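You operate a simulated robot arm through the tools that you are given. There is no shell and no other tool.

You run a simulated robot arm. Do the job below in one go: nothing can be reset, and whatever is moved stays where it is left.

Task
Prime the starch pump by hand until the priming glass is full.
Fine: vent cock and suction valve open to pump; then vent cock shut and seal water open; the pump stays off.

The check looks at the end state, three seconds after you hand in, the way a careful person would. Anything else that was tipped, shoved, dropped, spilled or broken makes it a failure. A push-on lid holds only when it is set on centred and level and pressed home; a screw cap is set on level and turned clockwise until tight.

Robot
A 7-joint arm with a fingered hand, fixed in place. Base frame: the origin is on the floor under the middle of its stand, x ahead of it, y to its left, z up. Lengths are in mm, angles in degrees, forces in N, time in s.
With the tool pointing down near the work surface it reaches from about 160 to 780 mm from the base axis. Its first joint turns from -166.0 to 166.0 degrees. Payload 4.9 kg.
The tool frame sits at the grasp point between the pads (the TCP): z along the fingers, y along the line on which they close. The tips reach 32 mm beyond it. The gripper opens to 192 mm; its body begins 89 mm behind the TCP. The gripper is a hand of 3 fingers: y runs from the thumb to the fingers, the wrist lies at [0, 0, -267] in the tool frame, and closing takes about 1.5 s.
Orientation is that of the tool frame in the base frame, as a unit quaternion [w, x, y, z]. With the fingers straight down and closing along the base's y, the tool's x points along the base's -x, its y along +y and its z along -z.

Tools
- The arm moves only by the tool play_rows. Its argument "moves" is a list of rows, each an object of numbers (a shift or turn left out is 0, a gripper value left out holds the last): "tx", "ty", "tz": the shift along the tool's x, y, z in cm; "rx", "ry", "rz": the turn, a rotation vector about the tool's x, y, z in degrees; "gripper": the gripper command, from -1 (fully open) to 1 (shut), values between in proportion. In form: [{"tx": .., "ty": .., "tz": .., "rx": .., "ry": .., "rz": .., "gripper": ..}, ...]. A call has 1 to 20 rows; each row is the pose to reach, as a shift and turn from the pose commanded when the call began, along the tool's axes at that moment. Each row takes 0.2 s and may step no farther than 50 mm and 8.6 degrees from the row before; otherwise, or with a gripper value out of range, the whole call is refused. Where a pose cannot be reached the arm comes as near as it can. A force on the tool above 60 N (or 10 N above the force at the start of the call, whichever is more), or a blocked arm, ends the call early, and 0.2 s more pass. The fingers move at their own pace (about 153 mm/s each) and stop on an object; they squeeze with about 22 N. The grip force told is the motor's: it shows also when the fingers shut on nothing. Time passes only in rows, and 0.2 s behind the last, so rows that repeat a pose let the fingers close. The reply holds the time, the measured pose of the TCP, the force on the tool along the base axes, the opening and the grip force, in the units named above and with some noise, with the torque about the TCP (base axes, N m) and any sound that the robot's microphone picked up.
- Cameras (640 x 400 px; columns grow to the right, rows downward): "scene" is fixed at [56.1, 638.3, 1674]; the picture's right is [-0.75, -0.66, 0.00], its down [-0.32, 0.37, -0.87] and it looks along [0.58, -0.66, -0.49] (base axes); focal length 340 px, centre (320, 200). "wrist" rides on the gripper at [80, -46, -113] in the tool frame; the picture's right is [0.50, 0.87, 0.00], its down [-0.67, 0.39, -0.63] and it looks along [-0.55, 0.32, 0.78] (tool axes); focal length 226 px, centre (320, 200). There is no depth. A picture from a camera that has moved, and an enlarged one, comes with that camera's place and axes in the base frame and with its lens. The place of the scene camera against the robot may be out by one fixed shift of up to 18 mm in any direction.
- capture(camera): a new picture of that camera. It takes no simulated time.
- hand_shape(shape): the hand has 3 fingers and takes this shape, open, in about a second: jaw (thumb against the fingers, like two jaws); tri (thumb and two fingers); tip (a fingertip pinch); poke (one finger out to press); point (the index stretched); flat (the hand flat); cup (the hand cupped); fist (a fist). The gripper value then closes the fingers along that shape, each until it touches; the sizes above hold for jaw. It gives what a move gives, with no picture.
- inspect(camera, box): a new picture of the part [left, top, right, bottom] of that camera's present view, enlarged. It takes no simulated time.
- job_done(): hands the job in; it is judged then, once.

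Nothing tells you positions but the pictures and the camera data. Unless the task says otherwise, let go and move clear before handing in.

The tools are called after "Call:" as a command line: name --argument value ..., lists and objects as JSON in quotes. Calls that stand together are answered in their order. play_rows: Moves the arm, as the interface text tells. Its arguments: {"type":"object","properties":{"moves":{"type":"array","items":{"type":"object","properties":{"tx":{"type":"number"},"ty":{"type":"number"},"tz":{"type":"number"},"rx":{"type":"number"},"ry":{"type":"number"},"rz":{"type":"number"},"gripper":{"type":"number"}}}}},"required":["moves"]} The other tools are called the same way: hand_shape (shape) gives the hand a shape; capture (camera) takes a picture; inspect (camera, box) takes an enlarged picture of a part of a camera's view; job_done () hands the job in.

At the start:

```text
t: 0.0
tcp_pos: [352.0, 145.3, 1394.6]
ee_rot: [0.002, 0.0, 1.0, 0.001]
contact_force: [0.5, -0.2, 0.4]
torque: [0.0, 0.01, 0.01]
gripper_width: 191.9
gripper_force: 0.2
shape: jaw
```

scene: 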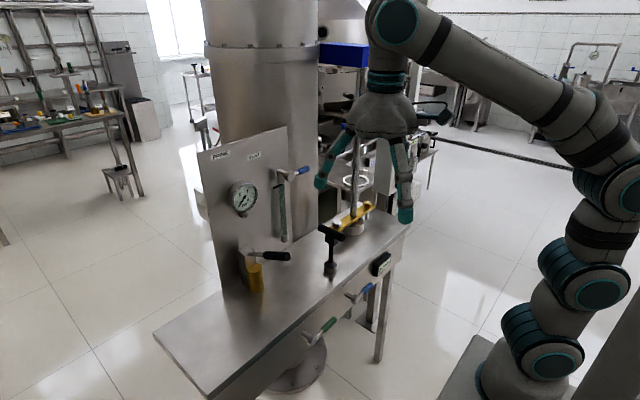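
wrist: 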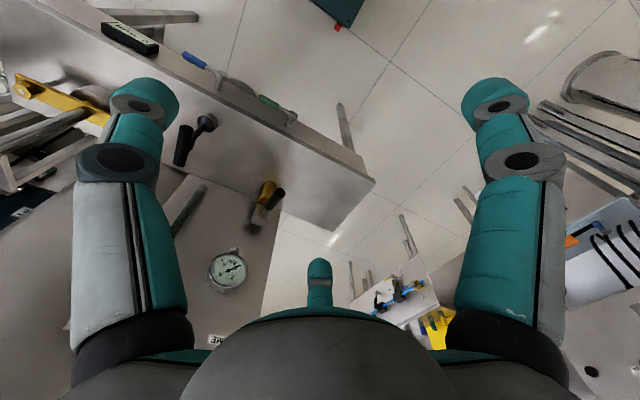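

I see a steel bench with a panel (gauge, sight glass, blue-handled cock), an amber priming glass with a black handle, a black T-handle/pump, a yellow lever, and blue and green valve handles on the front edge of the bench. I'll look closer before moving anything.

Call:
inspect --camera "scene" --box '[190, 130, 350, 230]'

Call:
inspect --camera "scene" --box '[220, 220, 420, 345]'

Call:
inspect --camera "scene" --box '[300, 150, 460, 250]'

Call:
inspect --camera "wrist" --box '[80, 0, 400, 200]'

Call:
inspect --camera "wrist" --box '[140, 160, 380, 310]'

```text
4.00 times, centred on (270, 180) of scene
camera zoom: at [56.1, 638.3, 1674.0], right [-0.75, -0.66, 0.0], down [-0.32, 0.37, -0.87], along [0.58, -0.66, -0.49], focal length 1359 px, centre (520, 280)
```

zoom: 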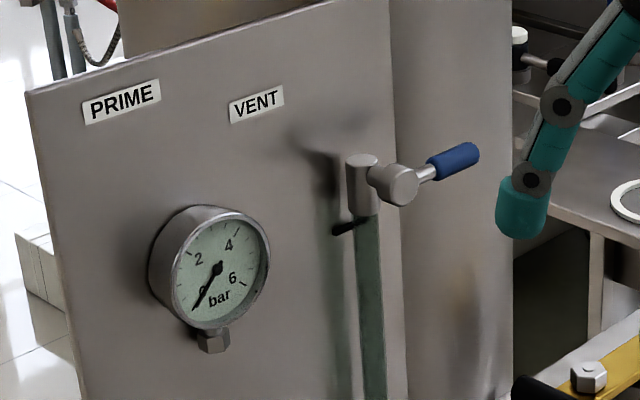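

```text
3.20 times, centred on (320, 282) of scene
camera zoom: at [56.1, 638.3, 1674.0], right [-0.75, -0.66, 0.0], down [-0.32, 0.37, -0.87], along [0.58, -0.66, -0.49], focal length 1087 px, centre (320, -64)
```

zoom: 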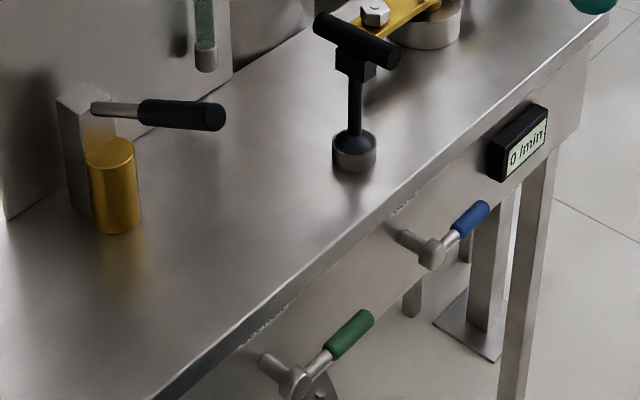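

```text
4.00 times, centred on (380, 200) of scene
camera zoom: at [56.1, 638.3, 1674.0], right [-0.75, -0.66, 0.0], down [-0.32, 0.37, -0.87], along [0.58, -0.66, -0.49], focal length 1359 px, centre (80, 200)
```

zoom: 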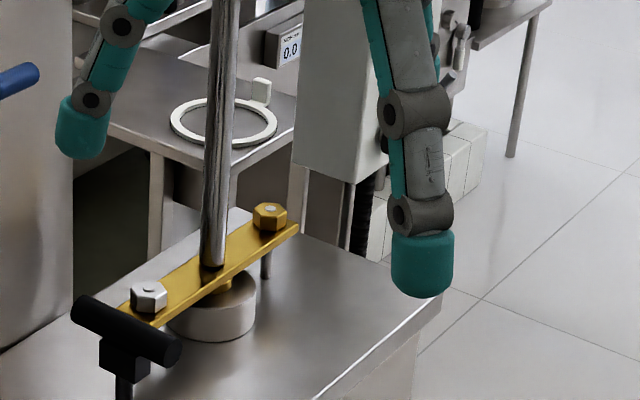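

```text
2.00 times, centred on (240, 100) of wrist
camera zoom: at [272.4, 97.0, 1508.0], right [-0.5, 0.87, 0.0], down [0.67, 0.39, 0.63], along [0.55, 0.32, -0.77], focal length 452 px, centre (480, 400)
```

zoom: 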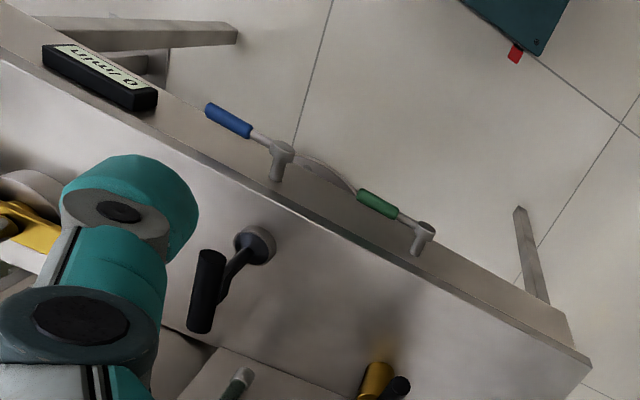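

```text
2.67 times, centred on (260, 235) of wrist
camera zoom: at [272.4, 97.0, 1508.0], right [-0.5, 0.87, 0.0], down [0.67, 0.39, 0.63], along [0.55, 0.32, -0.77], focal length 603 px, centre (480, 107)
```

zoom: 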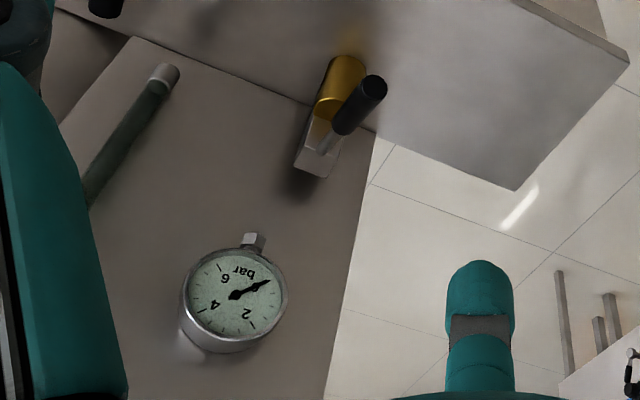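

The bench's front face looks to be near x≈545, with the blue handle at about y −65 and the green at about y 140. The panel with the vent cock and the lever stands behind the bench. I'll pitch the hand forward to see the panel with the wrist camera.

Call:
play_rows --moves '[{"ry": -8}, {"ry": -16}, {"ry": -24}, {"ry": -32}, {"ry": -40}, {"ry": -40}]'

Call:
capture --camera "wrist"

Call:
capture --camera "scene"

```text
t: 1.4
tcp_pos: [351.7, 145.0, 1395.3]
ee_rot: [0.344, -0.001, 0.939, 0.001]
contact_force: [-0.1, -0.1, -0.9]
torque: [-0.01, 0.02, 0.0]
gripper_width: 191.8
gripper_force: 0.0
shape: jaw
```

```text
taken
camera wrist: at [218.8, 96.6, 1430.3], right [-0.38, 0.87, -0.32], down [0.1, 0.39, 0.92], along [0.92, 0.32, -0.24], focal length 226 px, centre (320, 200)
```

wrist: 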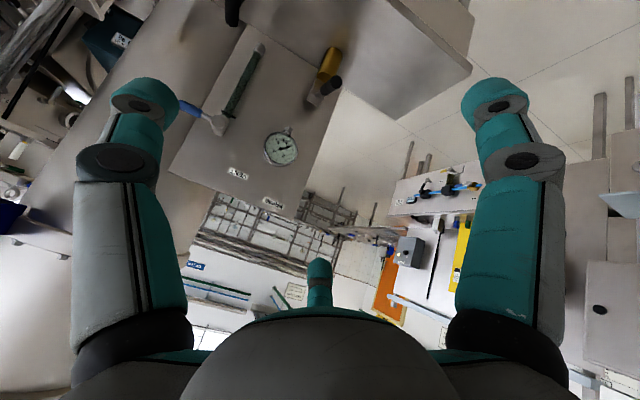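

```text
taken
```

scene: 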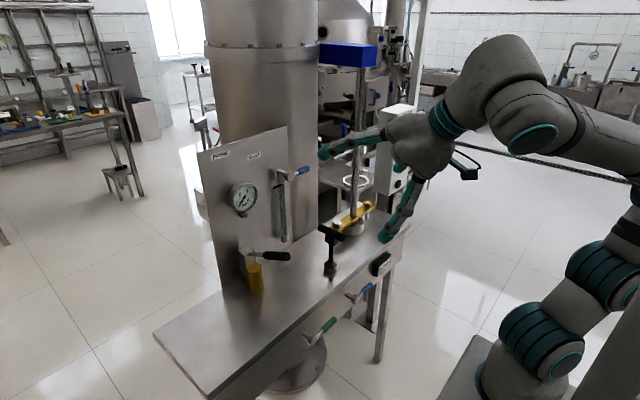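

The panel is in view with the gauge, sight glass and lever. I'll enlarge those parts and then turn the camera for the bench front.

Call:
inspect --camera "wrist" --box '[160, 0, 360, 125]'

Call:
inspect --camera "wrist" --box '[160, 100, 360, 225]'

Call:
inspect --camera "scene" --box '[230, 230, 310, 300]'

Call:
inspect --camera "scene" --box '[300, 40, 460, 140]'

```text
3.20 times, centred on (260, 62) of wrist
camera zoom: at [218.8, 96.6, 1430.3], right [-0.38, 0.87, -0.32], down [0.1, 0.39, 0.92], along [0.92, 0.32, -0.24], focal length 723 px, centre (512, 640)
```

zoom: 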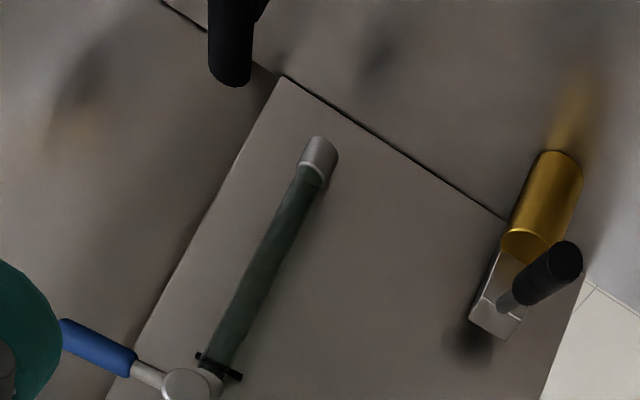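

```text
3.20 times, centred on (260, 162) of wrist
camera zoom: at [218.8, 96.6, 1430.3], right [-0.38, 0.87, -0.32], down [0.1, 0.39, 0.92], along [0.92, 0.32, -0.24], focal length 723 px, centre (512, 320)
```

zoom: 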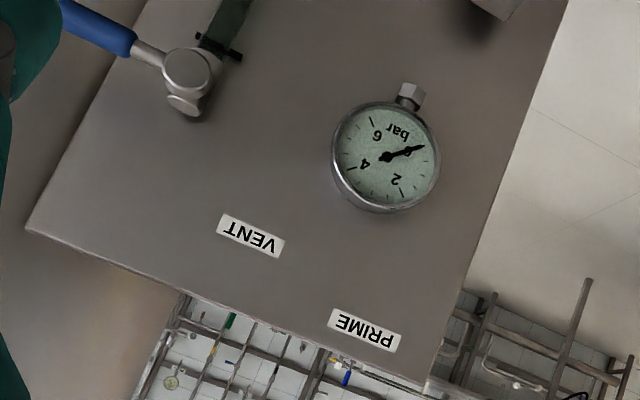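

```text
5.71 times, centred on (270, 265) of scene
camera zoom: at [56.1, 638.3, 1674.0], right [-0.75, -0.66, 0.0], down [-0.32, 0.37, -0.87], along [0.58, -0.66, -0.49], focal length 1941 px, centre (606, -171)
```

zoom: 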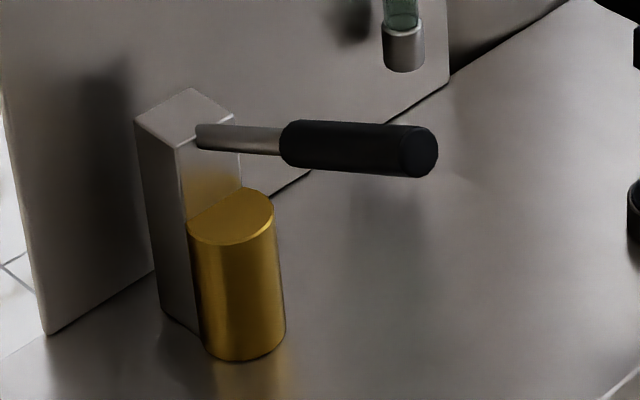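

```text
4.00 times, centred on (380, 90) of scene
camera zoom: at [56.1, 638.3, 1674.0], right [-0.75, -0.66, 0.0], down [-0.32, 0.37, -0.87], along [0.58, -0.66, -0.49], focal length 1359 px, centre (80, 640)
```

zoom: 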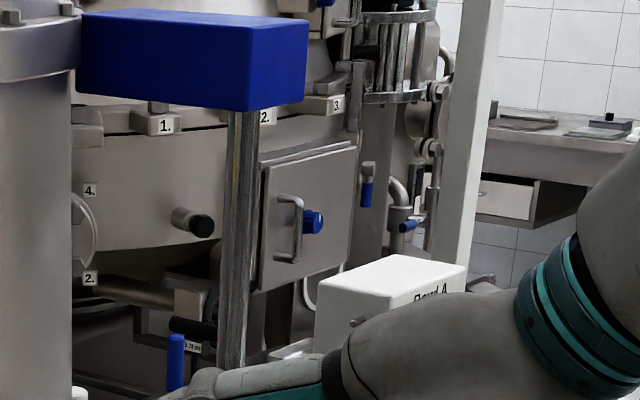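

The lever pump (brass cylinder, black grip pointing at the robot) sits under PRIME, and the vent cock is on top of the sight glass. Next I'll lower the hand, well short of the bench, to read the front face.

Call:
play_rows --moves '[{"tx": 2.54, "ty": -0.85, "tz": 3.03}, {"tx": 5.08, "ty": -1.7, "tz": 6.06}, {"tx": 7.62, "ty": -2.55, "tz": 9.09}, {"tx": 10.16, "ty": -3.4, "tz": 12.12}, {"tx": 12.7, "ty": -4.25, "tz": 15.15}, {"tx": 15.24, "ty": -5.1, "tz": 18.18}, {"tx": 17.78, "ty": -5.95, "tz": 21.21}, {"tx": 20.32, "ty": -6.8, "tz": 24.24}, {"tx": 22.86, "ty": -7.65, "tz": 27.27}, {"tx": 25.4, "ty": -8.5, "tz": 30.3}, {"tx": 25.4, "ty": -8.5, "tz": 30.3}]'

Call:
capture --camera "wrist"

Call:
capture --camera "scene"

```text
t: 3.8
tcp_pos: [355.3, 63.2, 1000.7]
ee_rot: [0.341, -0.001, 0.94, 0.001]
contact_force: [1.1, 0.7, -0.1]
torque: [-0.02, 0.03, -0.01]
gripper_width: 191.9
gripper_force: 0.1
shape: jaw
```

```text
taken
camera wrist: at [222.7, 15.1, 1036.6], right [-0.38, 0.87, -0.32], down [0.11, 0.39, 0.92], along [0.92, 0.32, -0.24], focal length 226 px, centre (320, 200)
```

wrist: 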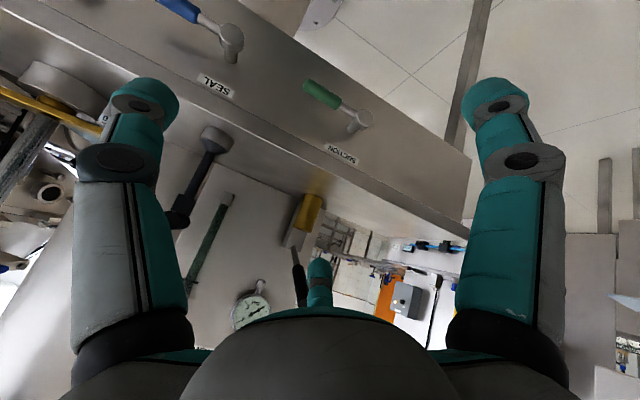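

```text
taken
```

scene: 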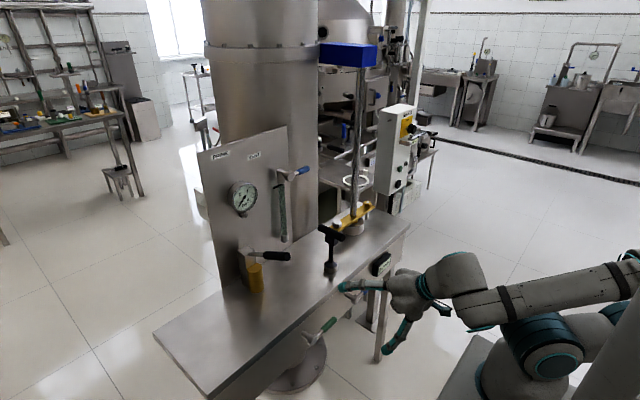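

The labels read SEAL at the blue handle and SUCTION at the green. I'll zoom in on each one and on the pump switch box at the far end.

Call:
inspect --camera "wrist" --box '[140, 0, 300, 100]'

Call:
inspect --camera "wrist" --box '[270, 60, 430, 180]'

Call:
inspect --camera "wrist" --box '[150, 100, 350, 330]'

Call:
inspect --camera "scene" --box '[310, 90, 450, 250]'

Call:
inspect --camera "wrist" --box '[0, 0, 180, 260]'

```text
4.00 times, centred on (220, 50) of wrist
camera zoom: at [222.7, 15.1, 1036.6], right [-0.38, 0.87, -0.32], down [0.11, 0.39, 0.92], along [0.92, 0.32, -0.24], focal length 904 px, centre (720, 800)
```

zoom: 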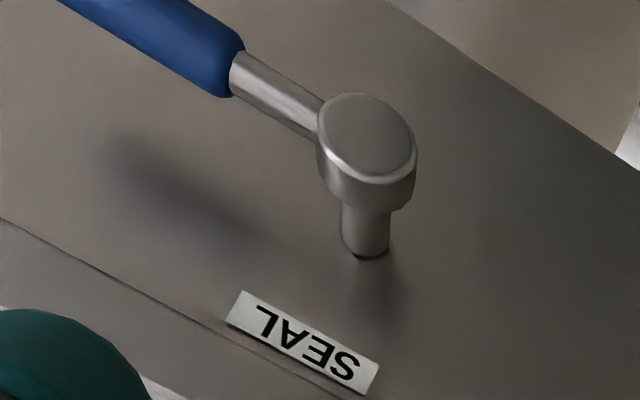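

```text
3.33 times, centred on (350, 120) of wrist
camera zoom: at [222.7, 15.1, 1036.6], right [-0.38, 0.87, -0.32], down [0.11, 0.39, 0.92], along [0.92, 0.32, -0.24], focal length 754 px, centre (220, 467)
```

zoom: 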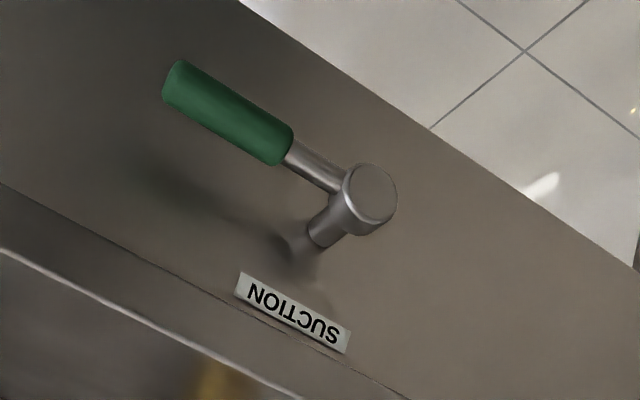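

```text
1.74 times, centred on (250, 215) of wrist
camera zoom: at [222.7, 15.1, 1036.6], right [-0.38, 0.87, -0.32], down [0.11, 0.39, 0.92], along [0.92, 0.32, -0.24], focal length 393 px, centre (442, 174)
```

zoom: 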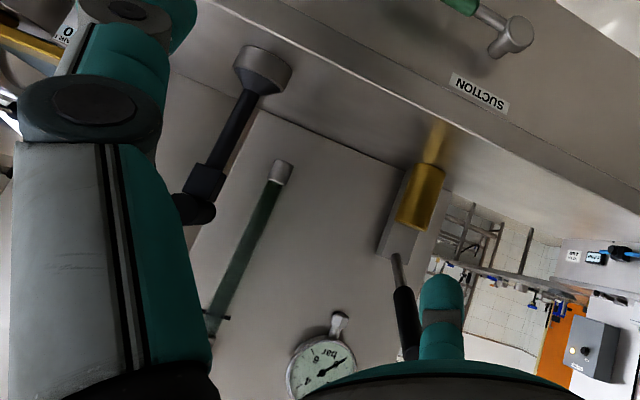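

```text
2.50 times, centred on (380, 170) of scene
camera zoom: at [56.1, 638.3, 1674.0], right [-0.75, -0.66, 0.0], down [-0.32, 0.37, -0.87], along [0.58, -0.66, -0.49], focal length 849 px, centre (170, 275)
```

zoom: 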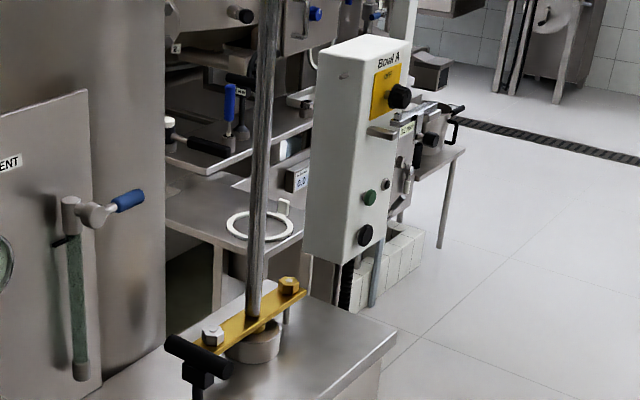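

```text
1.54 times, centred on (90, 130) of wrist
camera zoom: at [222.7, 15.1, 1036.6], right [-0.38, 0.87, -0.32], down [0.11, 0.39, 0.92], along [0.92, 0.32, -0.24], focal length 348 px, centre (674, 308)
```

zoom: 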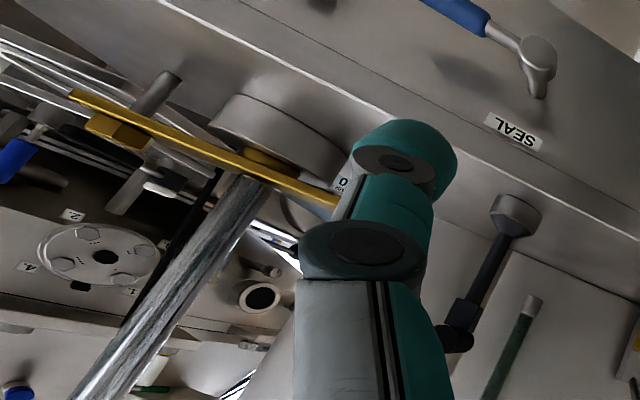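

SEAL (blue) and SUCTION (green) are quarter-turn levers on the front face. Both point toward −y, with hubs near x≈522, z≈796. The T-handled socket tool stands loose on the bench and must not be touched. I'll check what the hand looks like in poke shape while it is in free space.

Call:
hand_shape --shape "poke"

Call:
capture --camera "wrist"

Call:
inspect --camera "scene" --box '[320, 220, 520, 370]'

```text
t: 4.7
tcp_pos: [355.5, 61.7, 1000.4]
ee_rot: [0.342, 0.0, 0.94, -0.001]
contact_force: [0.3, -0.7, 0.1]
torque: [0.03, -0.03, 0.03]
gripper_width: 0.0
gripper_force: 0.1
shape: poke
```

```text
taken
camera wrist: at [222.6, 15.1, 1036.9], right [-0.38, 0.87, -0.32], down [0.11, 0.39, 0.92], along [0.92, 0.32, -0.24], focal length 226 px, centre (320, 200)
```

wrist: 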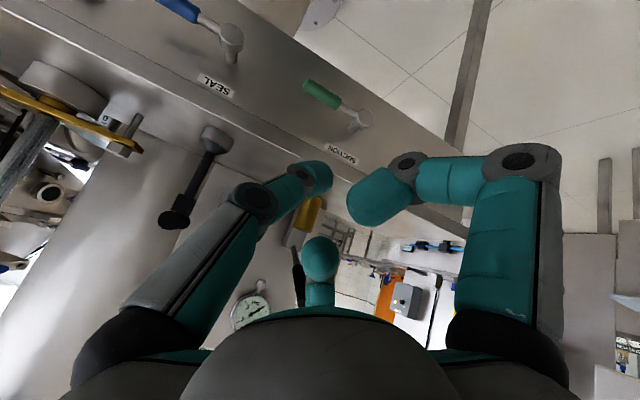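

```text
2.67 times, centred on (420, 295) of scene
camera zoom: at [56.1, 638.3, 1674.0], right [-0.75, -0.66, 0.0], down [-0.32, 0.37, -0.87], along [0.58, -0.66, -0.49], focal length 906 px, centre (53, -53)
```

zoom: 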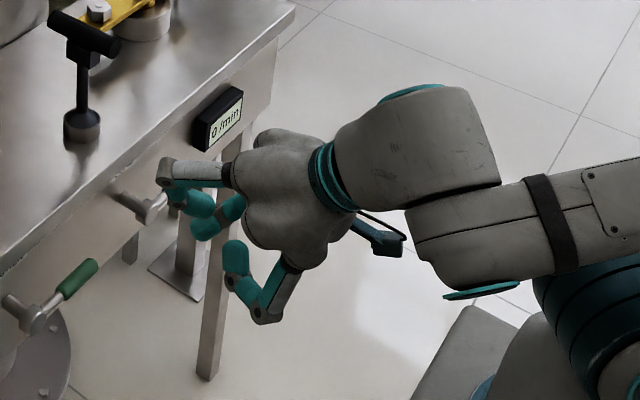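

Poke curls the fingers a lot. I'll compare it with the point shape before choosing.

Call:
hand_shape --shape "point"

Call:
capture --camera "wrist"

Call:
inspect --camera "scene" --box '[320, 220, 520, 370]'

```text
t: 5.6
tcp_pos: [354.1, 62.1, 1001.0]
ee_rot: [0.341, 0.0, 0.94, 0.0]
contact_force: [0.1, 0.0, -0.5]
torque: [-0.01, 0.0, 0.0]
gripper_width: 184.6
gripper_force: 0.0
shape: point
```

```text
taken
camera wrist: at [222.6, 15.1, 1036.9], right [-0.38, 0.87, -0.32], down [0.11, 0.39, 0.92], along [0.92, 0.32, -0.24], focal length 226 px, centre (320, 200)
```

wrist: 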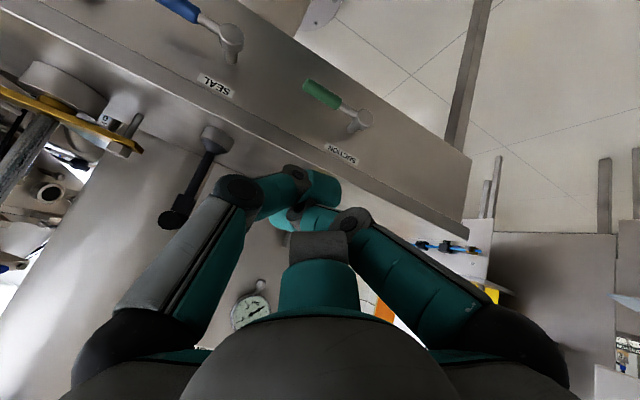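

```text
2.67 times, centred on (420, 295) of scene
camera zoom: at [56.1, 638.3, 1674.0], right [-0.75, -0.66, 0.0], down [-0.32, 0.37, -0.87], along [0.58, -0.66, -0.49], focal length 906 px, centre (53, -53)
```

zoom: 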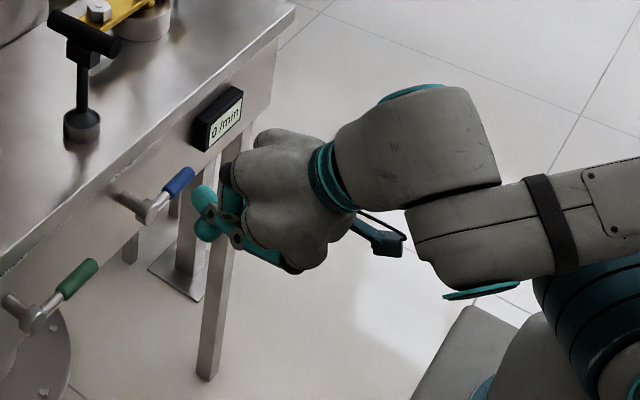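

Point is a bundled shape with an unclear tip. I'll look at jaw closed, which should give a central pusher.

Call:
hand_shape --shape "jaw"

Call:
play_rows --moves '[{"gripper": 1}, {"gripper": 1}, {"gripper": 1}, {"gripper": 1}, {"gripper": 1}, {"gripper": 1}, {"gripper": 1}, {"gripper": 1}]'

Call:
capture --camera "wrist"

Call:
inspect --camera "scene" --box '[320, 220, 520, 370]'

```text
t: 6.5
tcp_pos: [355.3, 62.4, 1000.1]
ee_rot: [0.341, 0.0, 0.94, -0.001]
contact_force: [0.2, 0.6, -0.1]
torque: [0.0, -0.03, -0.01]
gripper_width: 192.0
gripper_force: 0.1
shape: jaw
```

```text
t: 8.3
tcp_pos: [355.3, 61.8, 1000.8]
ee_rot: [0.341, 0.0, 0.94, 0.001]
contact_force: [0.0, -0.3, -0.2]
torque: [-0.02, -0.02, 0.0]
gripper_width: 0.1
gripper_force: 21.8
shape: jaw
```

```text
taken
camera wrist: at [222.6, 15.1, 1036.9], right [-0.38, 0.87, -0.32], down [0.11, 0.39, 0.92], along [0.92, 0.32, -0.24], focal length 226 px, centre (320, 200)
```

wrist: 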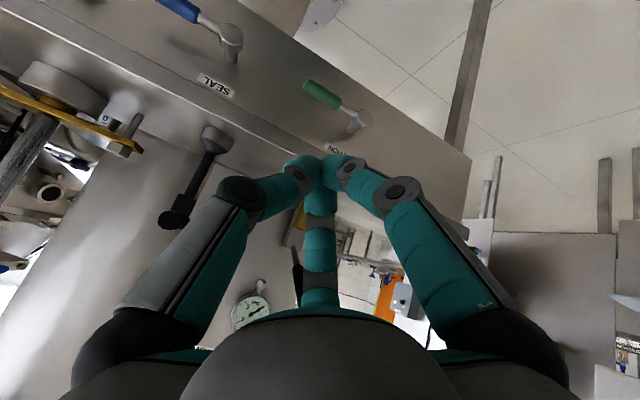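

```text
2.67 times, centred on (420, 295) of scene
camera zoom: at [56.1, 638.3, 1674.0], right [-0.75, -0.66, 0.0], down [-0.32, 0.37, -0.87], along [0.58, -0.66, -0.49], focal length 906 px, centre (53, -53)
```

zoom: 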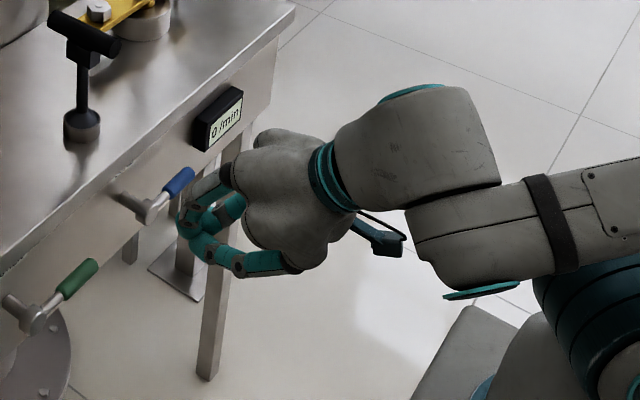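

With the jaw closed the three fingertips meet at the TCP, which makes a usable blunt pusher. I'll roll the hand about its own axis so the camera rides on top and looks down at the levers, still in free space.

Call:
play_rows --moves '[{"rz": 8.5, "gripper": 1}, {"rz": 17}, {"rz": 25.5}, {"rz": 34}, {"rz": 42.5}, {"rz": 51}, {"rz": 59.5}, {"rz": 68}, {"rz": 76.5}, {"rz": 85}, {"rz": 93.5}, {"rz": 102}, {"rz": 110.5}, {"rz": 119}, {"rz": 127.5}, {"rz": 136}, {"rz": 144.5}, {"rz": 153}, {"rz": 161.5}, {"rz": 170}]'

Call:
capture --camera "wrist"

Call:
capture --camera "scene"

```text
t: 12.5
tcp_pos: [356.6, 59.7, 1000.0]
ee_rot: [0.03, 0.936, 0.081, 0.341]
contact_force: [-0.2, 0.1, -0.2]
torque: [-0.02, -0.01, 0.0]
gripper_width: 0.0
gripper_force: 22.3
shape: jaw
out of reach, approached as far as the arm can: row 2, 3, 4, 5, 6, 7, 8, 9, 10, 11, 12, 13, 14, 15, 16, 17, 18, 19, 20
```

```text
taken
camera wrist: at [338.6, 118.5, 1132.6], right [0.49, -0.77, 0.41], down [-0.86, -0.5, 0.1], along [0.13, -0.41, -0.91], focal length 226 px, centre (320, 200)
```

wrist: 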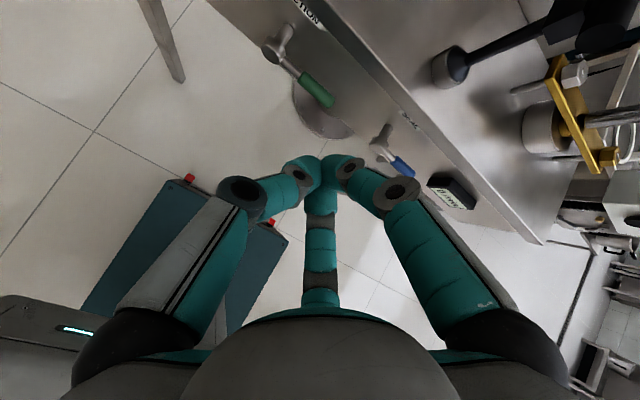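

```text
taken
```

scene: 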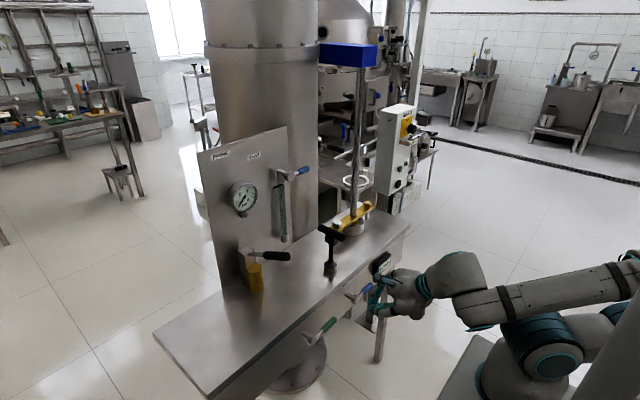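

The roll worked and the camera is now on top. Next I'll raise the hand, square it up and point it forward, well above the T-handled tool, to look at the vent cock.

Call:
play_rows --moves '[{"tx": 2.324, "ty": 1.628, "tz": -3.064, "rz": 2}, {"tx": 4.648, "ty": 3.256, "tz": -6.128, "rz": 4}, {"tx": 6.972, "ty": 4.884, "tz": -9.192, "rz": 6}, {"tx": 9.296, "ty": 6.512, "tz": -12.256, "rz": 8}, {"tx": 11.62, "ty": 8.14, "tz": -15.32, "rz": 10}]'

Call:
play_rows --moves '[{"tx": 2.08, "ty": 0.86, "tz": 0.81, "ry": 7.14}, {"tx": 4.16, "ty": 1.71, "tz": 1.63, "ry": 14.28}, {"tx": 6.24, "ty": 2.57, "tz": 2.44, "ry": 21.43}, {"tx": 8.31, "ty": 3.43, "tz": 3.25, "ry": 28.57}, {"tx": 10.39, "ty": 4.29, "tz": 4.06, "ry": 35.71}, {"tx": 12.47, "ty": 5.14, "tz": 4.88, "ry": 42.86}, {"tx": 14.55, "ty": 6.0, "tz": 5.69, "ry": 50}, {"tx": 14.55, "ty": 6.0, "tz": 5.69, "ry": 50}]'

Call:
capture --camera "wrist"

Call:
capture --camera "scene"

```text
t: 13.7
tcp_pos: [352.8, 1.3, 1195.9]
ee_rot: [0.0, 0.94, 0.001, 0.342]
contact_force: [-0.4, 0.3, 0.3]
torque: [-0.03, -0.03, 0.02]
gripper_width: 0.0
gripper_force: 21.7
shape: jaw
```

```text
t: 15.5
tcp_pos: [503.4, -58.3, 1252.9]
ee_rot: [-0.001, 0.705, 0.001, 0.709]
contact_force: [-0.5, 0.2, -0.8]
torque: [0.0, 0.01, 0.01]
gripper_width: 0.0
gripper_force: 21.7
shape: jaw
out of reach, approached as far as the arm can: row 6
```

```text
taken
camera wrist: at [391.1, -12.6, 1332.8], right [0.0, -0.87, 0.5], down [-0.63, -0.39, -0.67], along [0.78, -0.32, -0.54], focal length 226 px, centre (320, 200)
```

wrist: 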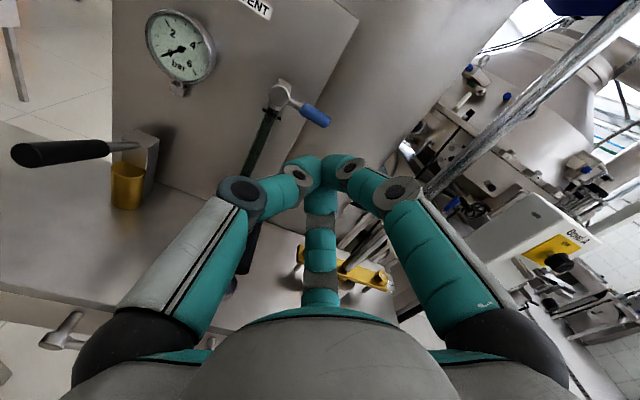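

```text
taken
```

scene: 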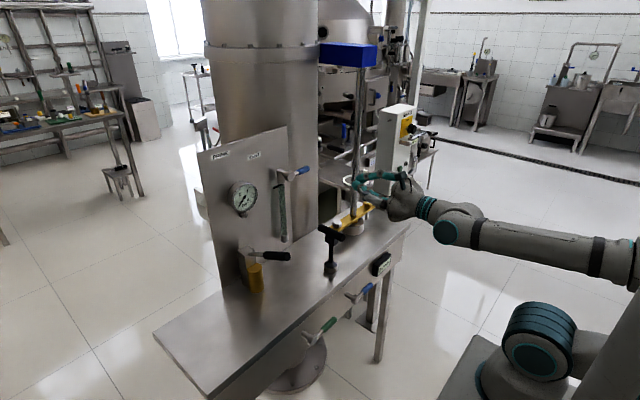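

The camera looks down on the vent cock well from here. I'll zoom in to measure the vent lever, lever pump and sight glass.

Call:
inspect --camera "wrist" --box '[220, 50, 380, 150]'

Call:
inspect --camera "wrist" --box '[0, 90, 200, 215]'

```text
4.00 times, centred on (300, 100) of wrist
camera zoom: at [391.1, -12.6, 1332.8], right [0.0, -0.87, 0.5], down [-0.63, -0.39, -0.67], along [0.78, -0.32, -0.54], focal length 904 px, centre (400, 600)
```

zoom: 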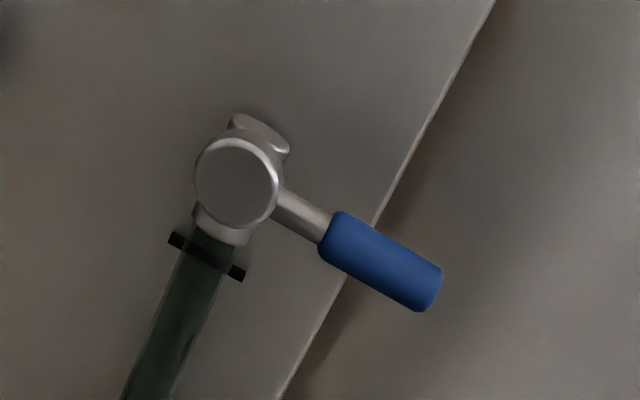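

```text
3.20 times, centred on (100, 152) of wrist
camera zoom: at [391.1, -12.6, 1332.8], right [0.0, -0.87, 0.5], down [-0.63, -0.39, -0.67], along [0.78, -0.32, -0.54], focal length 723 px, centre (1024, 352)
```

zoom: 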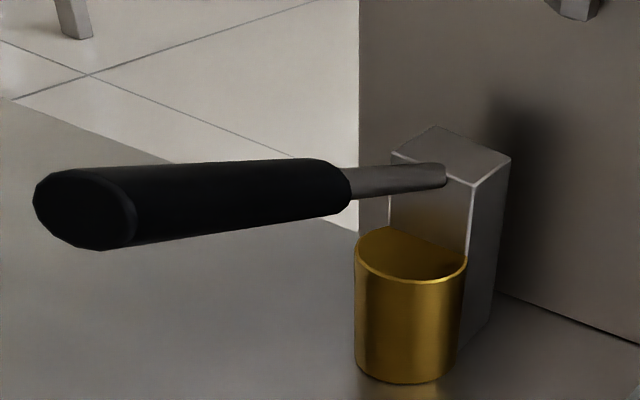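

The vent lever runs from its hub near (740, −6, 1228) out to y≈−88, horizontal. I'll bring the closed fingertips in below the grip and check with the camera before pushing.

Call:
play_rows --moves '[{"tx": -1.8, "ty": 0.45, "tz": 3.4}, {"tx": -3.6, "ty": 0.9, "tz": 6.8}, {"tx": -5.4, "ty": 1.35, "tz": 10.2}, {"tx": -7.1, "ty": 1.8, "tz": 13.7}, {"tx": -7.1, "ty": 1.8, "tz": 13.7}]'

Call:
capture --camera "wrist"

Call:
capture --camera "scene"

```text
t: 16.7
tcp_pos: [637.1, -78.2, 1182.1]
ee_rot: [0.0, 0.706, 0.0, 0.708]
contact_force: [0.7, -0.4, 0.1]
torque: [0.0, 0.01, 0.0]
gripper_width: 0.0
gripper_force: 21.7
shape: jaw
```

```text
taken
camera wrist: at [526.1, -34.6, 1261.5], right [0.0, -0.87, 0.5], down [-0.63, -0.39, -0.67], along [0.78, -0.32, -0.54], focal length 226 px, centre (320, 200)
```

wrist: 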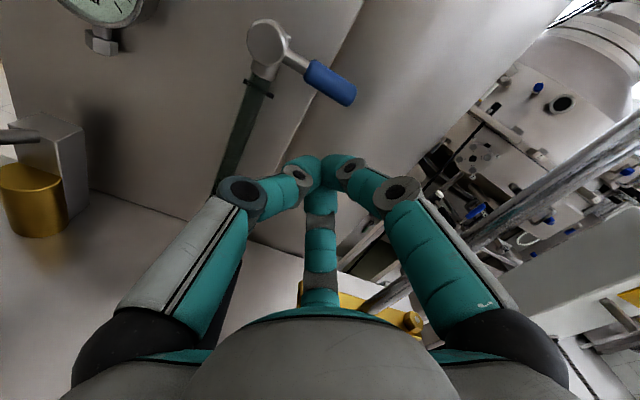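

```text
taken
```

scene: 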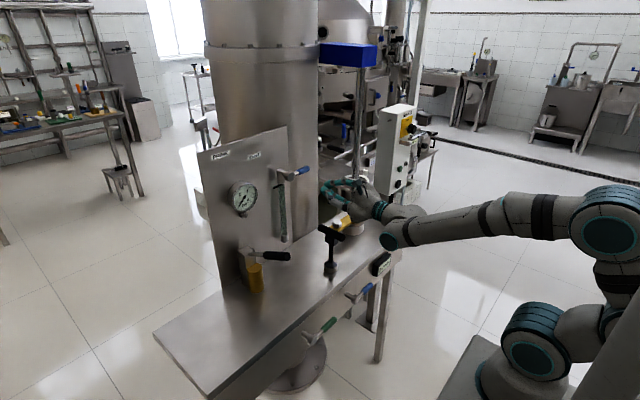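

The hub front resolves to about (743, −6, 1226). I'll go under the grip with about 15 mm of clearance and the tips just past the lever axis, then check again.

Call:
play_rows --moves '[{"tx": -1.2, "ty": -0.6, "tz": 1.0}, {"tx": -1.7, "ty": -0.6, "tz": 4.0}, {"tx": -1.7, "ty": -0.6, "tz": 7.0}, {"tx": -1.7, "ty": -0.6, "tz": 9.8}, {"tx": -1.7, "ty": -0.6, "tz": 9.8}]'

Call:
capture --camera "wrist"

Call:
inspect --camera "scene" --box '[240, 140, 440, 290]'

```text
t: 17.9
tcp_pos: [737.8, -72.0, 1162.2]
ee_rot: [0.0, 0.706, 0.0, 0.708]
contact_force: [-0.1, 0.3, 0.5]
torque: [0.01, -0.03, -0.02]
gripper_width: 0.1
gripper_force: 22.0
shape: jaw
```

```text
taken
camera wrist: at [625.7, -26.9, 1242.6], right [0.0, -0.87, 0.5], down [-0.63, -0.39, -0.67], along [0.78, -0.31, -0.54], focal length 226 px, centre (320, 200)
```

wrist: 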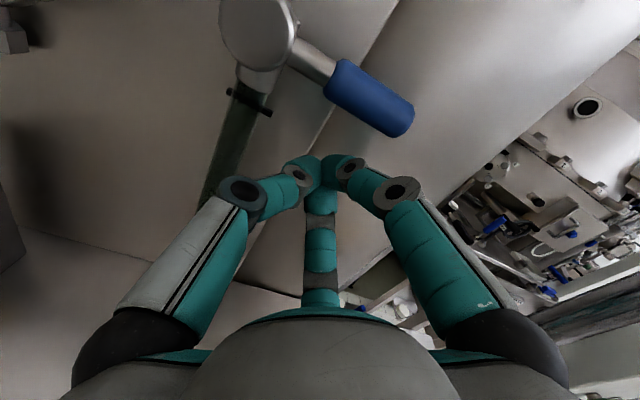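

```text
2.67 times, centred on (340, 215) of scene
camera zoom: at [56.1, 638.3, 1674.0], right [-0.75, -0.66, 0.0], down [-0.32, 0.37, -0.87], along [0.58, -0.66, -0.49], focal length 906 px, centre (267, 160)
```

zoom: 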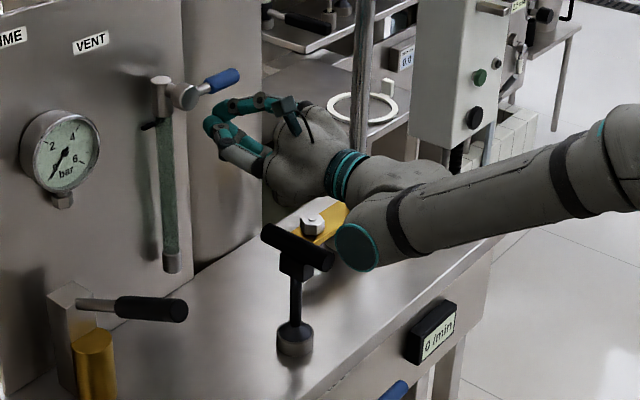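

The tips are under the grip. Now a small upward push to see whether this is the opening direction.

Call:
play_rows --moves '[{"tx": 1.0}, {"tx": 1.8}, {"tx": 2.4, "ty": 0.2}, {"tx": 3.0, "ty": 0.5}, {"tx": 3.5, "ty": 0.7}, {"tx": 4.0, "ty": 0.9}]'

Call:
capture --camera "wrist"

Call:
inspect --camera "scene" --box '[240, 140, 400, 260]'

```text
t: 19.3
tcp_pos: [738.9, -80.2, 1203.1]
ee_rot: [-0.001, 0.706, 0.001, 0.708]
contact_force: [-0.7, 0.0, 0.1]
torque: [0.01, 0.01, 0.03]
gripper_width: 0.1
gripper_force: 22.2
shape: jaw
```

```text
taken
camera wrist: at [627.2, -35.9, 1283.1], right [0.0, -0.87, 0.5], down [-0.63, -0.39, -0.67], along [0.78, -0.32, -0.54], focal length 226 px, centre (320, 200)
```

wrist: 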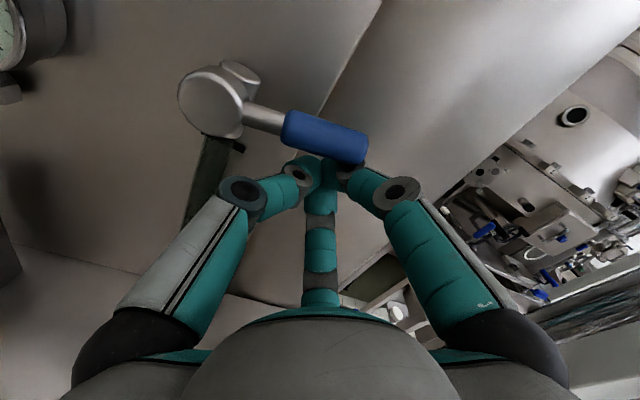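

```text
3.33 times, centred on (320, 200) of scene
camera zoom: at [56.1, 638.3, 1674.0], right [-0.75, -0.66, 0.0], down [-0.32, 0.37, -0.87], along [0.58, -0.66, -0.49], focal length 1132 px, centre (320, 200)
```

zoom: 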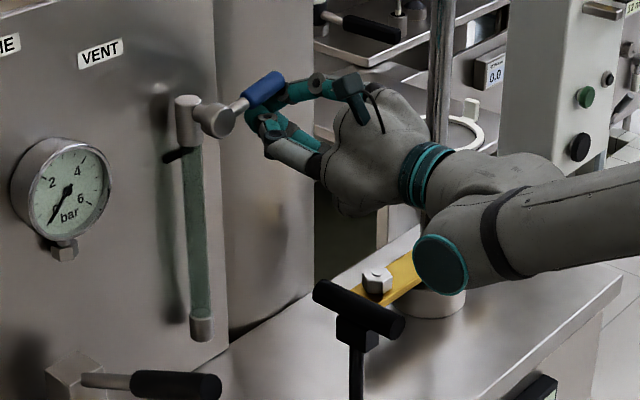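

The lever is turning upward freely. I'll continue along the arc to the open stop.

Call:
play_rows --moves '[{"tx": 0.95, "ty": 0.3}, {"tx": 1.9, "ty": 0.45}, {"tx": 2.9, "ty": 0.42}, {"tx": 3.93, "ty": 0.3}, {"tx": 4.9, "ty": 0.0}, {"tx": 5.87, "ty": -0.4}, {"tx": 6.75, "ty": -0.95}, {"tx": 7.56, "ty": -1.56}, {"tx": 8.27, "ty": -2.3}, {"tx": 8.9, "ty": -3.13}]'

Call:
capture --camera "wrist"

Call:
inspect --camera "scene" --box '[240, 140, 400, 260]'

```text
t: 21.5
tcp_pos: [738.6, -48.5, 1292.8]
ee_rot: [-0.001, 0.706, 0.001, 0.708]
contact_force: [-0.6, -1.0, 0.0]
torque: [-0.02, 0.01, 0.03]
gripper_width: 0.1
gripper_force: 21.4
shape: jaw
```

```text
taken
camera wrist: at [626.5, -4.1, 1372.4], right [0.0, -0.87, 0.5], down [-0.63, -0.39, -0.67], along [0.78, -0.31, -0.54], focal length 226 px, centre (320, 200)
```

wrist: 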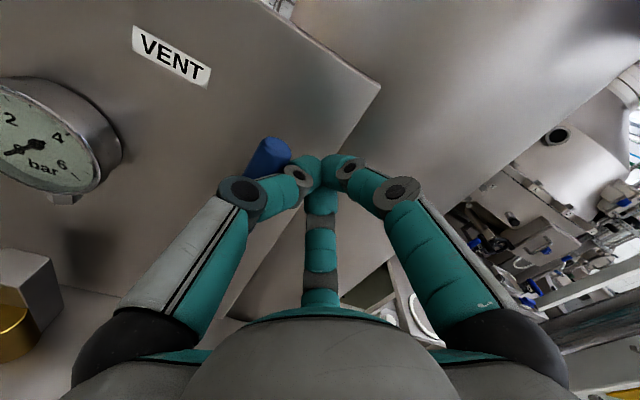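

```text
3.33 times, centred on (320, 200) of scene
camera zoom: at [56.1, 638.3, 1674.0], right [-0.75, -0.66, 0.0], down [-0.32, 0.37, -0.87], along [0.58, -0.66, -0.49], focal length 1132 px, centre (320, 200)
```

zoom: 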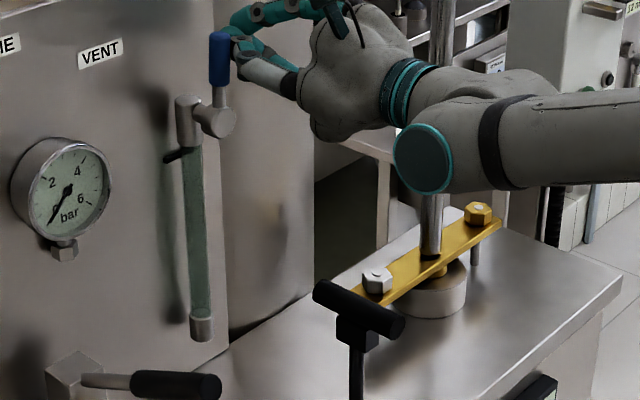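

The vent lever is now about vertical. A small further push toward +y will tell whether it's on its stop.

Call:
play_rows --moves '[{"ty": -0.4}, {"ty": -0.8}, {"ty": -1.0}]'

Call:
inspect --camera "scene" --box '[240, 120, 400, 240]'

```text
t: 22.3
tcp_pos: [737.2, -41.0, 1292.3]
ee_rot: [-0.001, 0.705, 0.0, 0.709]
contact_force: [-4.0, -12.8, 2.5]
torque: [0.07, -0.02, 0.07]
gripper_width: 0.0
gripper_force: 22.4
shape: jaw
```

```text
3.33 times, centred on (320, 180) of scene
camera zoom: at [56.1, 638.3, 1674.0], right [-0.75, -0.66, 0.0], down [-0.32, 0.37, -0.87], along [0.58, -0.66, -0.49], focal length 1132 px, centre (320, 267)
```

zoom: 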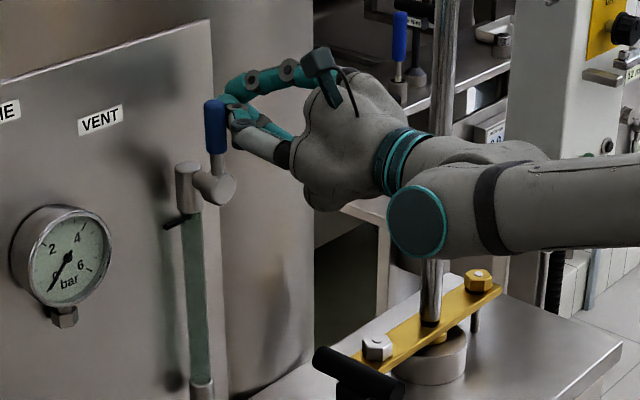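

Force −12.8 N in y means the vent cock is on its open stop. I'll back away and swing down in front of the suction valve with the hand pitched forward and down.

Call:
play_rows --moves '[{"ty": 1.5}, {"ty": 3.0}, {"ty": 3.0, "tz": -5}, {"ty": 3.0, "tz": -10}, {"ty": 3.0, "tz": -15}, {"ty": 3.0, "tz": -20}, {"ty": 3.0, "tz": -25}]'

Call:
capture --camera "wrist"

Call:
play_rows --moves '[{"tx": -3.65, "ty": -1.58, "tz": -0.71, "ry": -5}, {"tx": -7.3, "ty": -3.15, "tz": -1.43, "ry": -10}, {"tx": -10.95, "ty": -4.73, "tz": -2.14, "ry": -15}, {"tx": -14.6, "ty": -6.3, "tz": -2.85, "ry": -20}, {"tx": -18.25, "ty": -7.88, "tz": -3.56, "ry": -25}, {"tx": -21.9, "ty": -9.45, "tz": -4.28, "ry": -30}, {"tx": -25.55, "ty": -11.03, "tz": -4.99, "ry": -35}, {"tx": -29.2, "ty": -12.6, "tz": -5.7, "ry": -40}, {"tx": -29.2, "ty": -12.6, "tz": -5.7, "ry": -40}]'

Call:
capture --camera "wrist"

Call:
capture --camera "scene"

```text
t: 23.9
tcp_pos: [484.9, -72.8, 1291.6]
ee_rot: [0.0, 0.706, 0.0, 0.708]
contact_force: [0.1, 0.4, -2.4]
torque: [0.0, -0.05, -0.02]
gripper_width: 0.0
gripper_force: 22.0
shape: jaw
```

```text
taken
camera wrist: at [373.3, -28.2, 1372.6], right [0.0, -0.87, 0.5], down [-0.63, -0.39, -0.67], along [0.78, -0.31, -0.55], focal length 226 px, centre (320, 200)
```

wrist: 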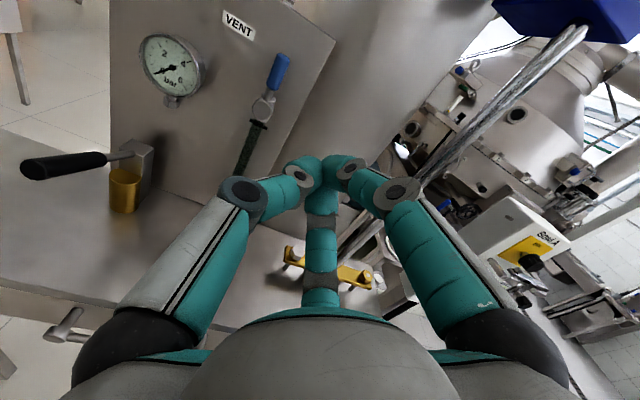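

```text
t: 25.9
tcp_pos: [433.0, 56.9, 1000.8]
ee_rot: [0.0, 0.906, 0.0, 0.424]
contact_force: [-0.5, -0.1, -0.4]
torque: [0.0, -0.03, -0.02]
gripper_width: 0.0
gripper_force: 22.0
shape: jaw
out of reach, approached as far as the arm can: row 3, 4, 5
```

```text
taken
camera wrist: at [397.6, 101.4, 1134.6], right [0.32, -0.87, 0.38], down [-0.91, -0.39, -0.11], along [0.25, -0.32, -0.92], focal length 226 px, centre (320, 200)
```

wrist: 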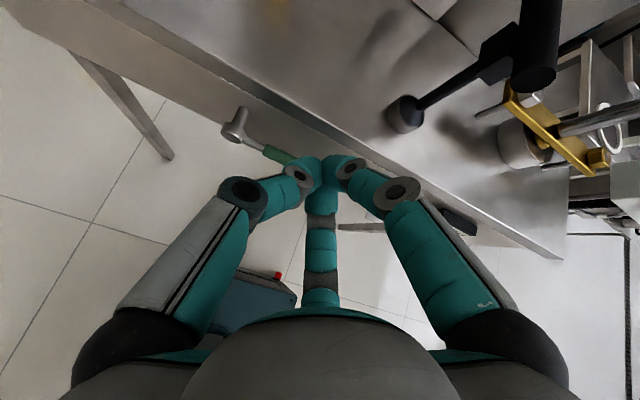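

```text
taken
```

scene: 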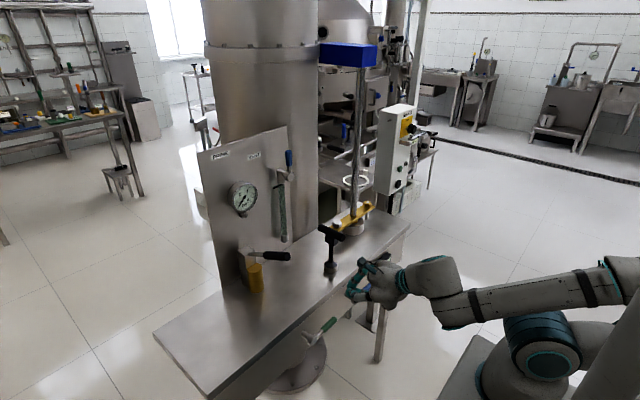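

The vent lever stands vertical. I'll zoom in on the suction lever to measure it from here.

Call:
inspect --camera "wrist" --box '[190, 80, 350, 180]'

Call:
inspect --camera "scene" --box '[280, 250, 440, 370]'

```text
4.00 times, centred on (270, 130) of wrist
camera zoom: at [397.6, 101.4, 1134.6], right [0.32, -0.87, 0.38], down [-0.91, -0.39, -0.11], along [0.25, -0.32, -0.92], focal length 904 px, centre (520, 480)
```

zoom: 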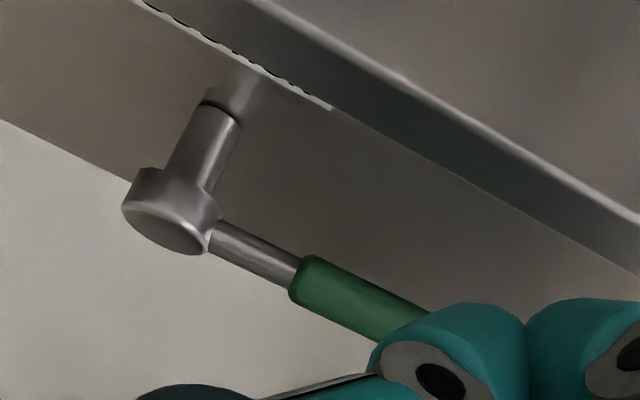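

```text
3.33 times, centred on (360, 310) of scene
camera zoom: at [56.1, 638.3, 1674.0], right [-0.75, -0.66, 0.0], down [-0.32, 0.37, -0.87], along [0.58, -0.66, -0.49], focal length 1132 px, centre (187, -167)
```

zoom: 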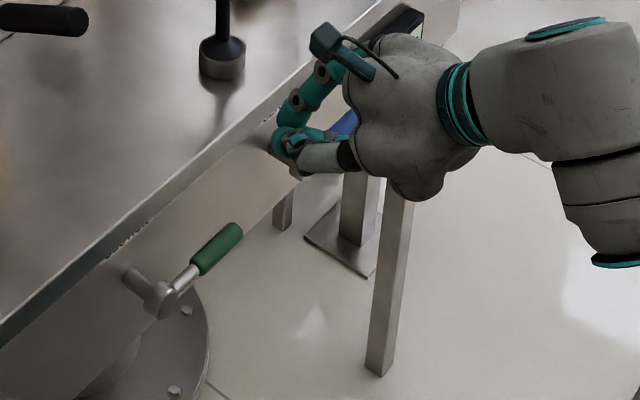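

The suction hub front resolves to about (518, 144, 800), with its lever at x≈525 running to y≈37. I'll level the hand at a lower height, staying back from the bench, to use the same under-push as on the vent.

Call:
play_rows --moves '[{"tx": -1.43, "ty": -0.03, "tz": 0.92, "ry": 6.67}, {"tx": -2.86, "ty": -0.07, "tz": 1.83, "ry": 13.33}, {"tx": -4.29, "ty": -0.1, "tz": 2.75, "ry": 20}, {"tx": -5.71, "ty": -0.13, "tz": 3.66, "ry": 26.67}, {"tx": -7.14, "ty": -0.17, "tz": 4.58, "ry": 33.33}, {"tx": -8.57, "ty": -0.2, "tz": 5.49, "ry": 40}, {"tx": -8.57, "ty": -0.2, "tz": 5.49, "ry": 40}]'

Call:
capture --camera "wrist"

Call:
capture --camera "scene"

```text
t: 27.5
tcp_pos: [443.4, 33.5, 1067.3]
ee_rot: [-0.018, 0.854, 0.012, 0.52]
contact_force: [0.2, 0.4, 0.0]
torque: [0.02, 0.02, 0.0]
gripper_width: 0.1
gripper_force: 21.7
shape: jaw
out of reach, approached as far as the arm can: row 1, 2, 3, 4, 5, 6, 7
```

```text
taken
camera wrist: at [379.0, 72.7, 1191.8], right [0.26, -0.86, 0.43], down [-0.85, -0.42, -0.31], along [0.45, -0.28, -0.85], focal length 226 px, centre (320, 200)
```

wrist: 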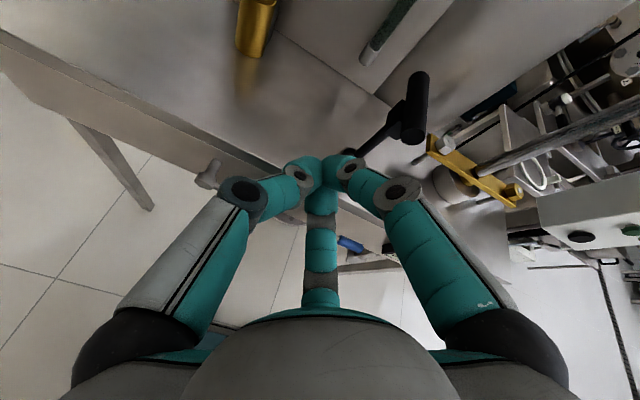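

```text
taken
```

scene: 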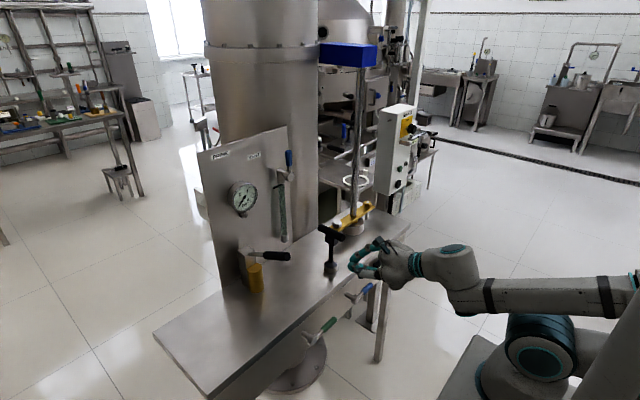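

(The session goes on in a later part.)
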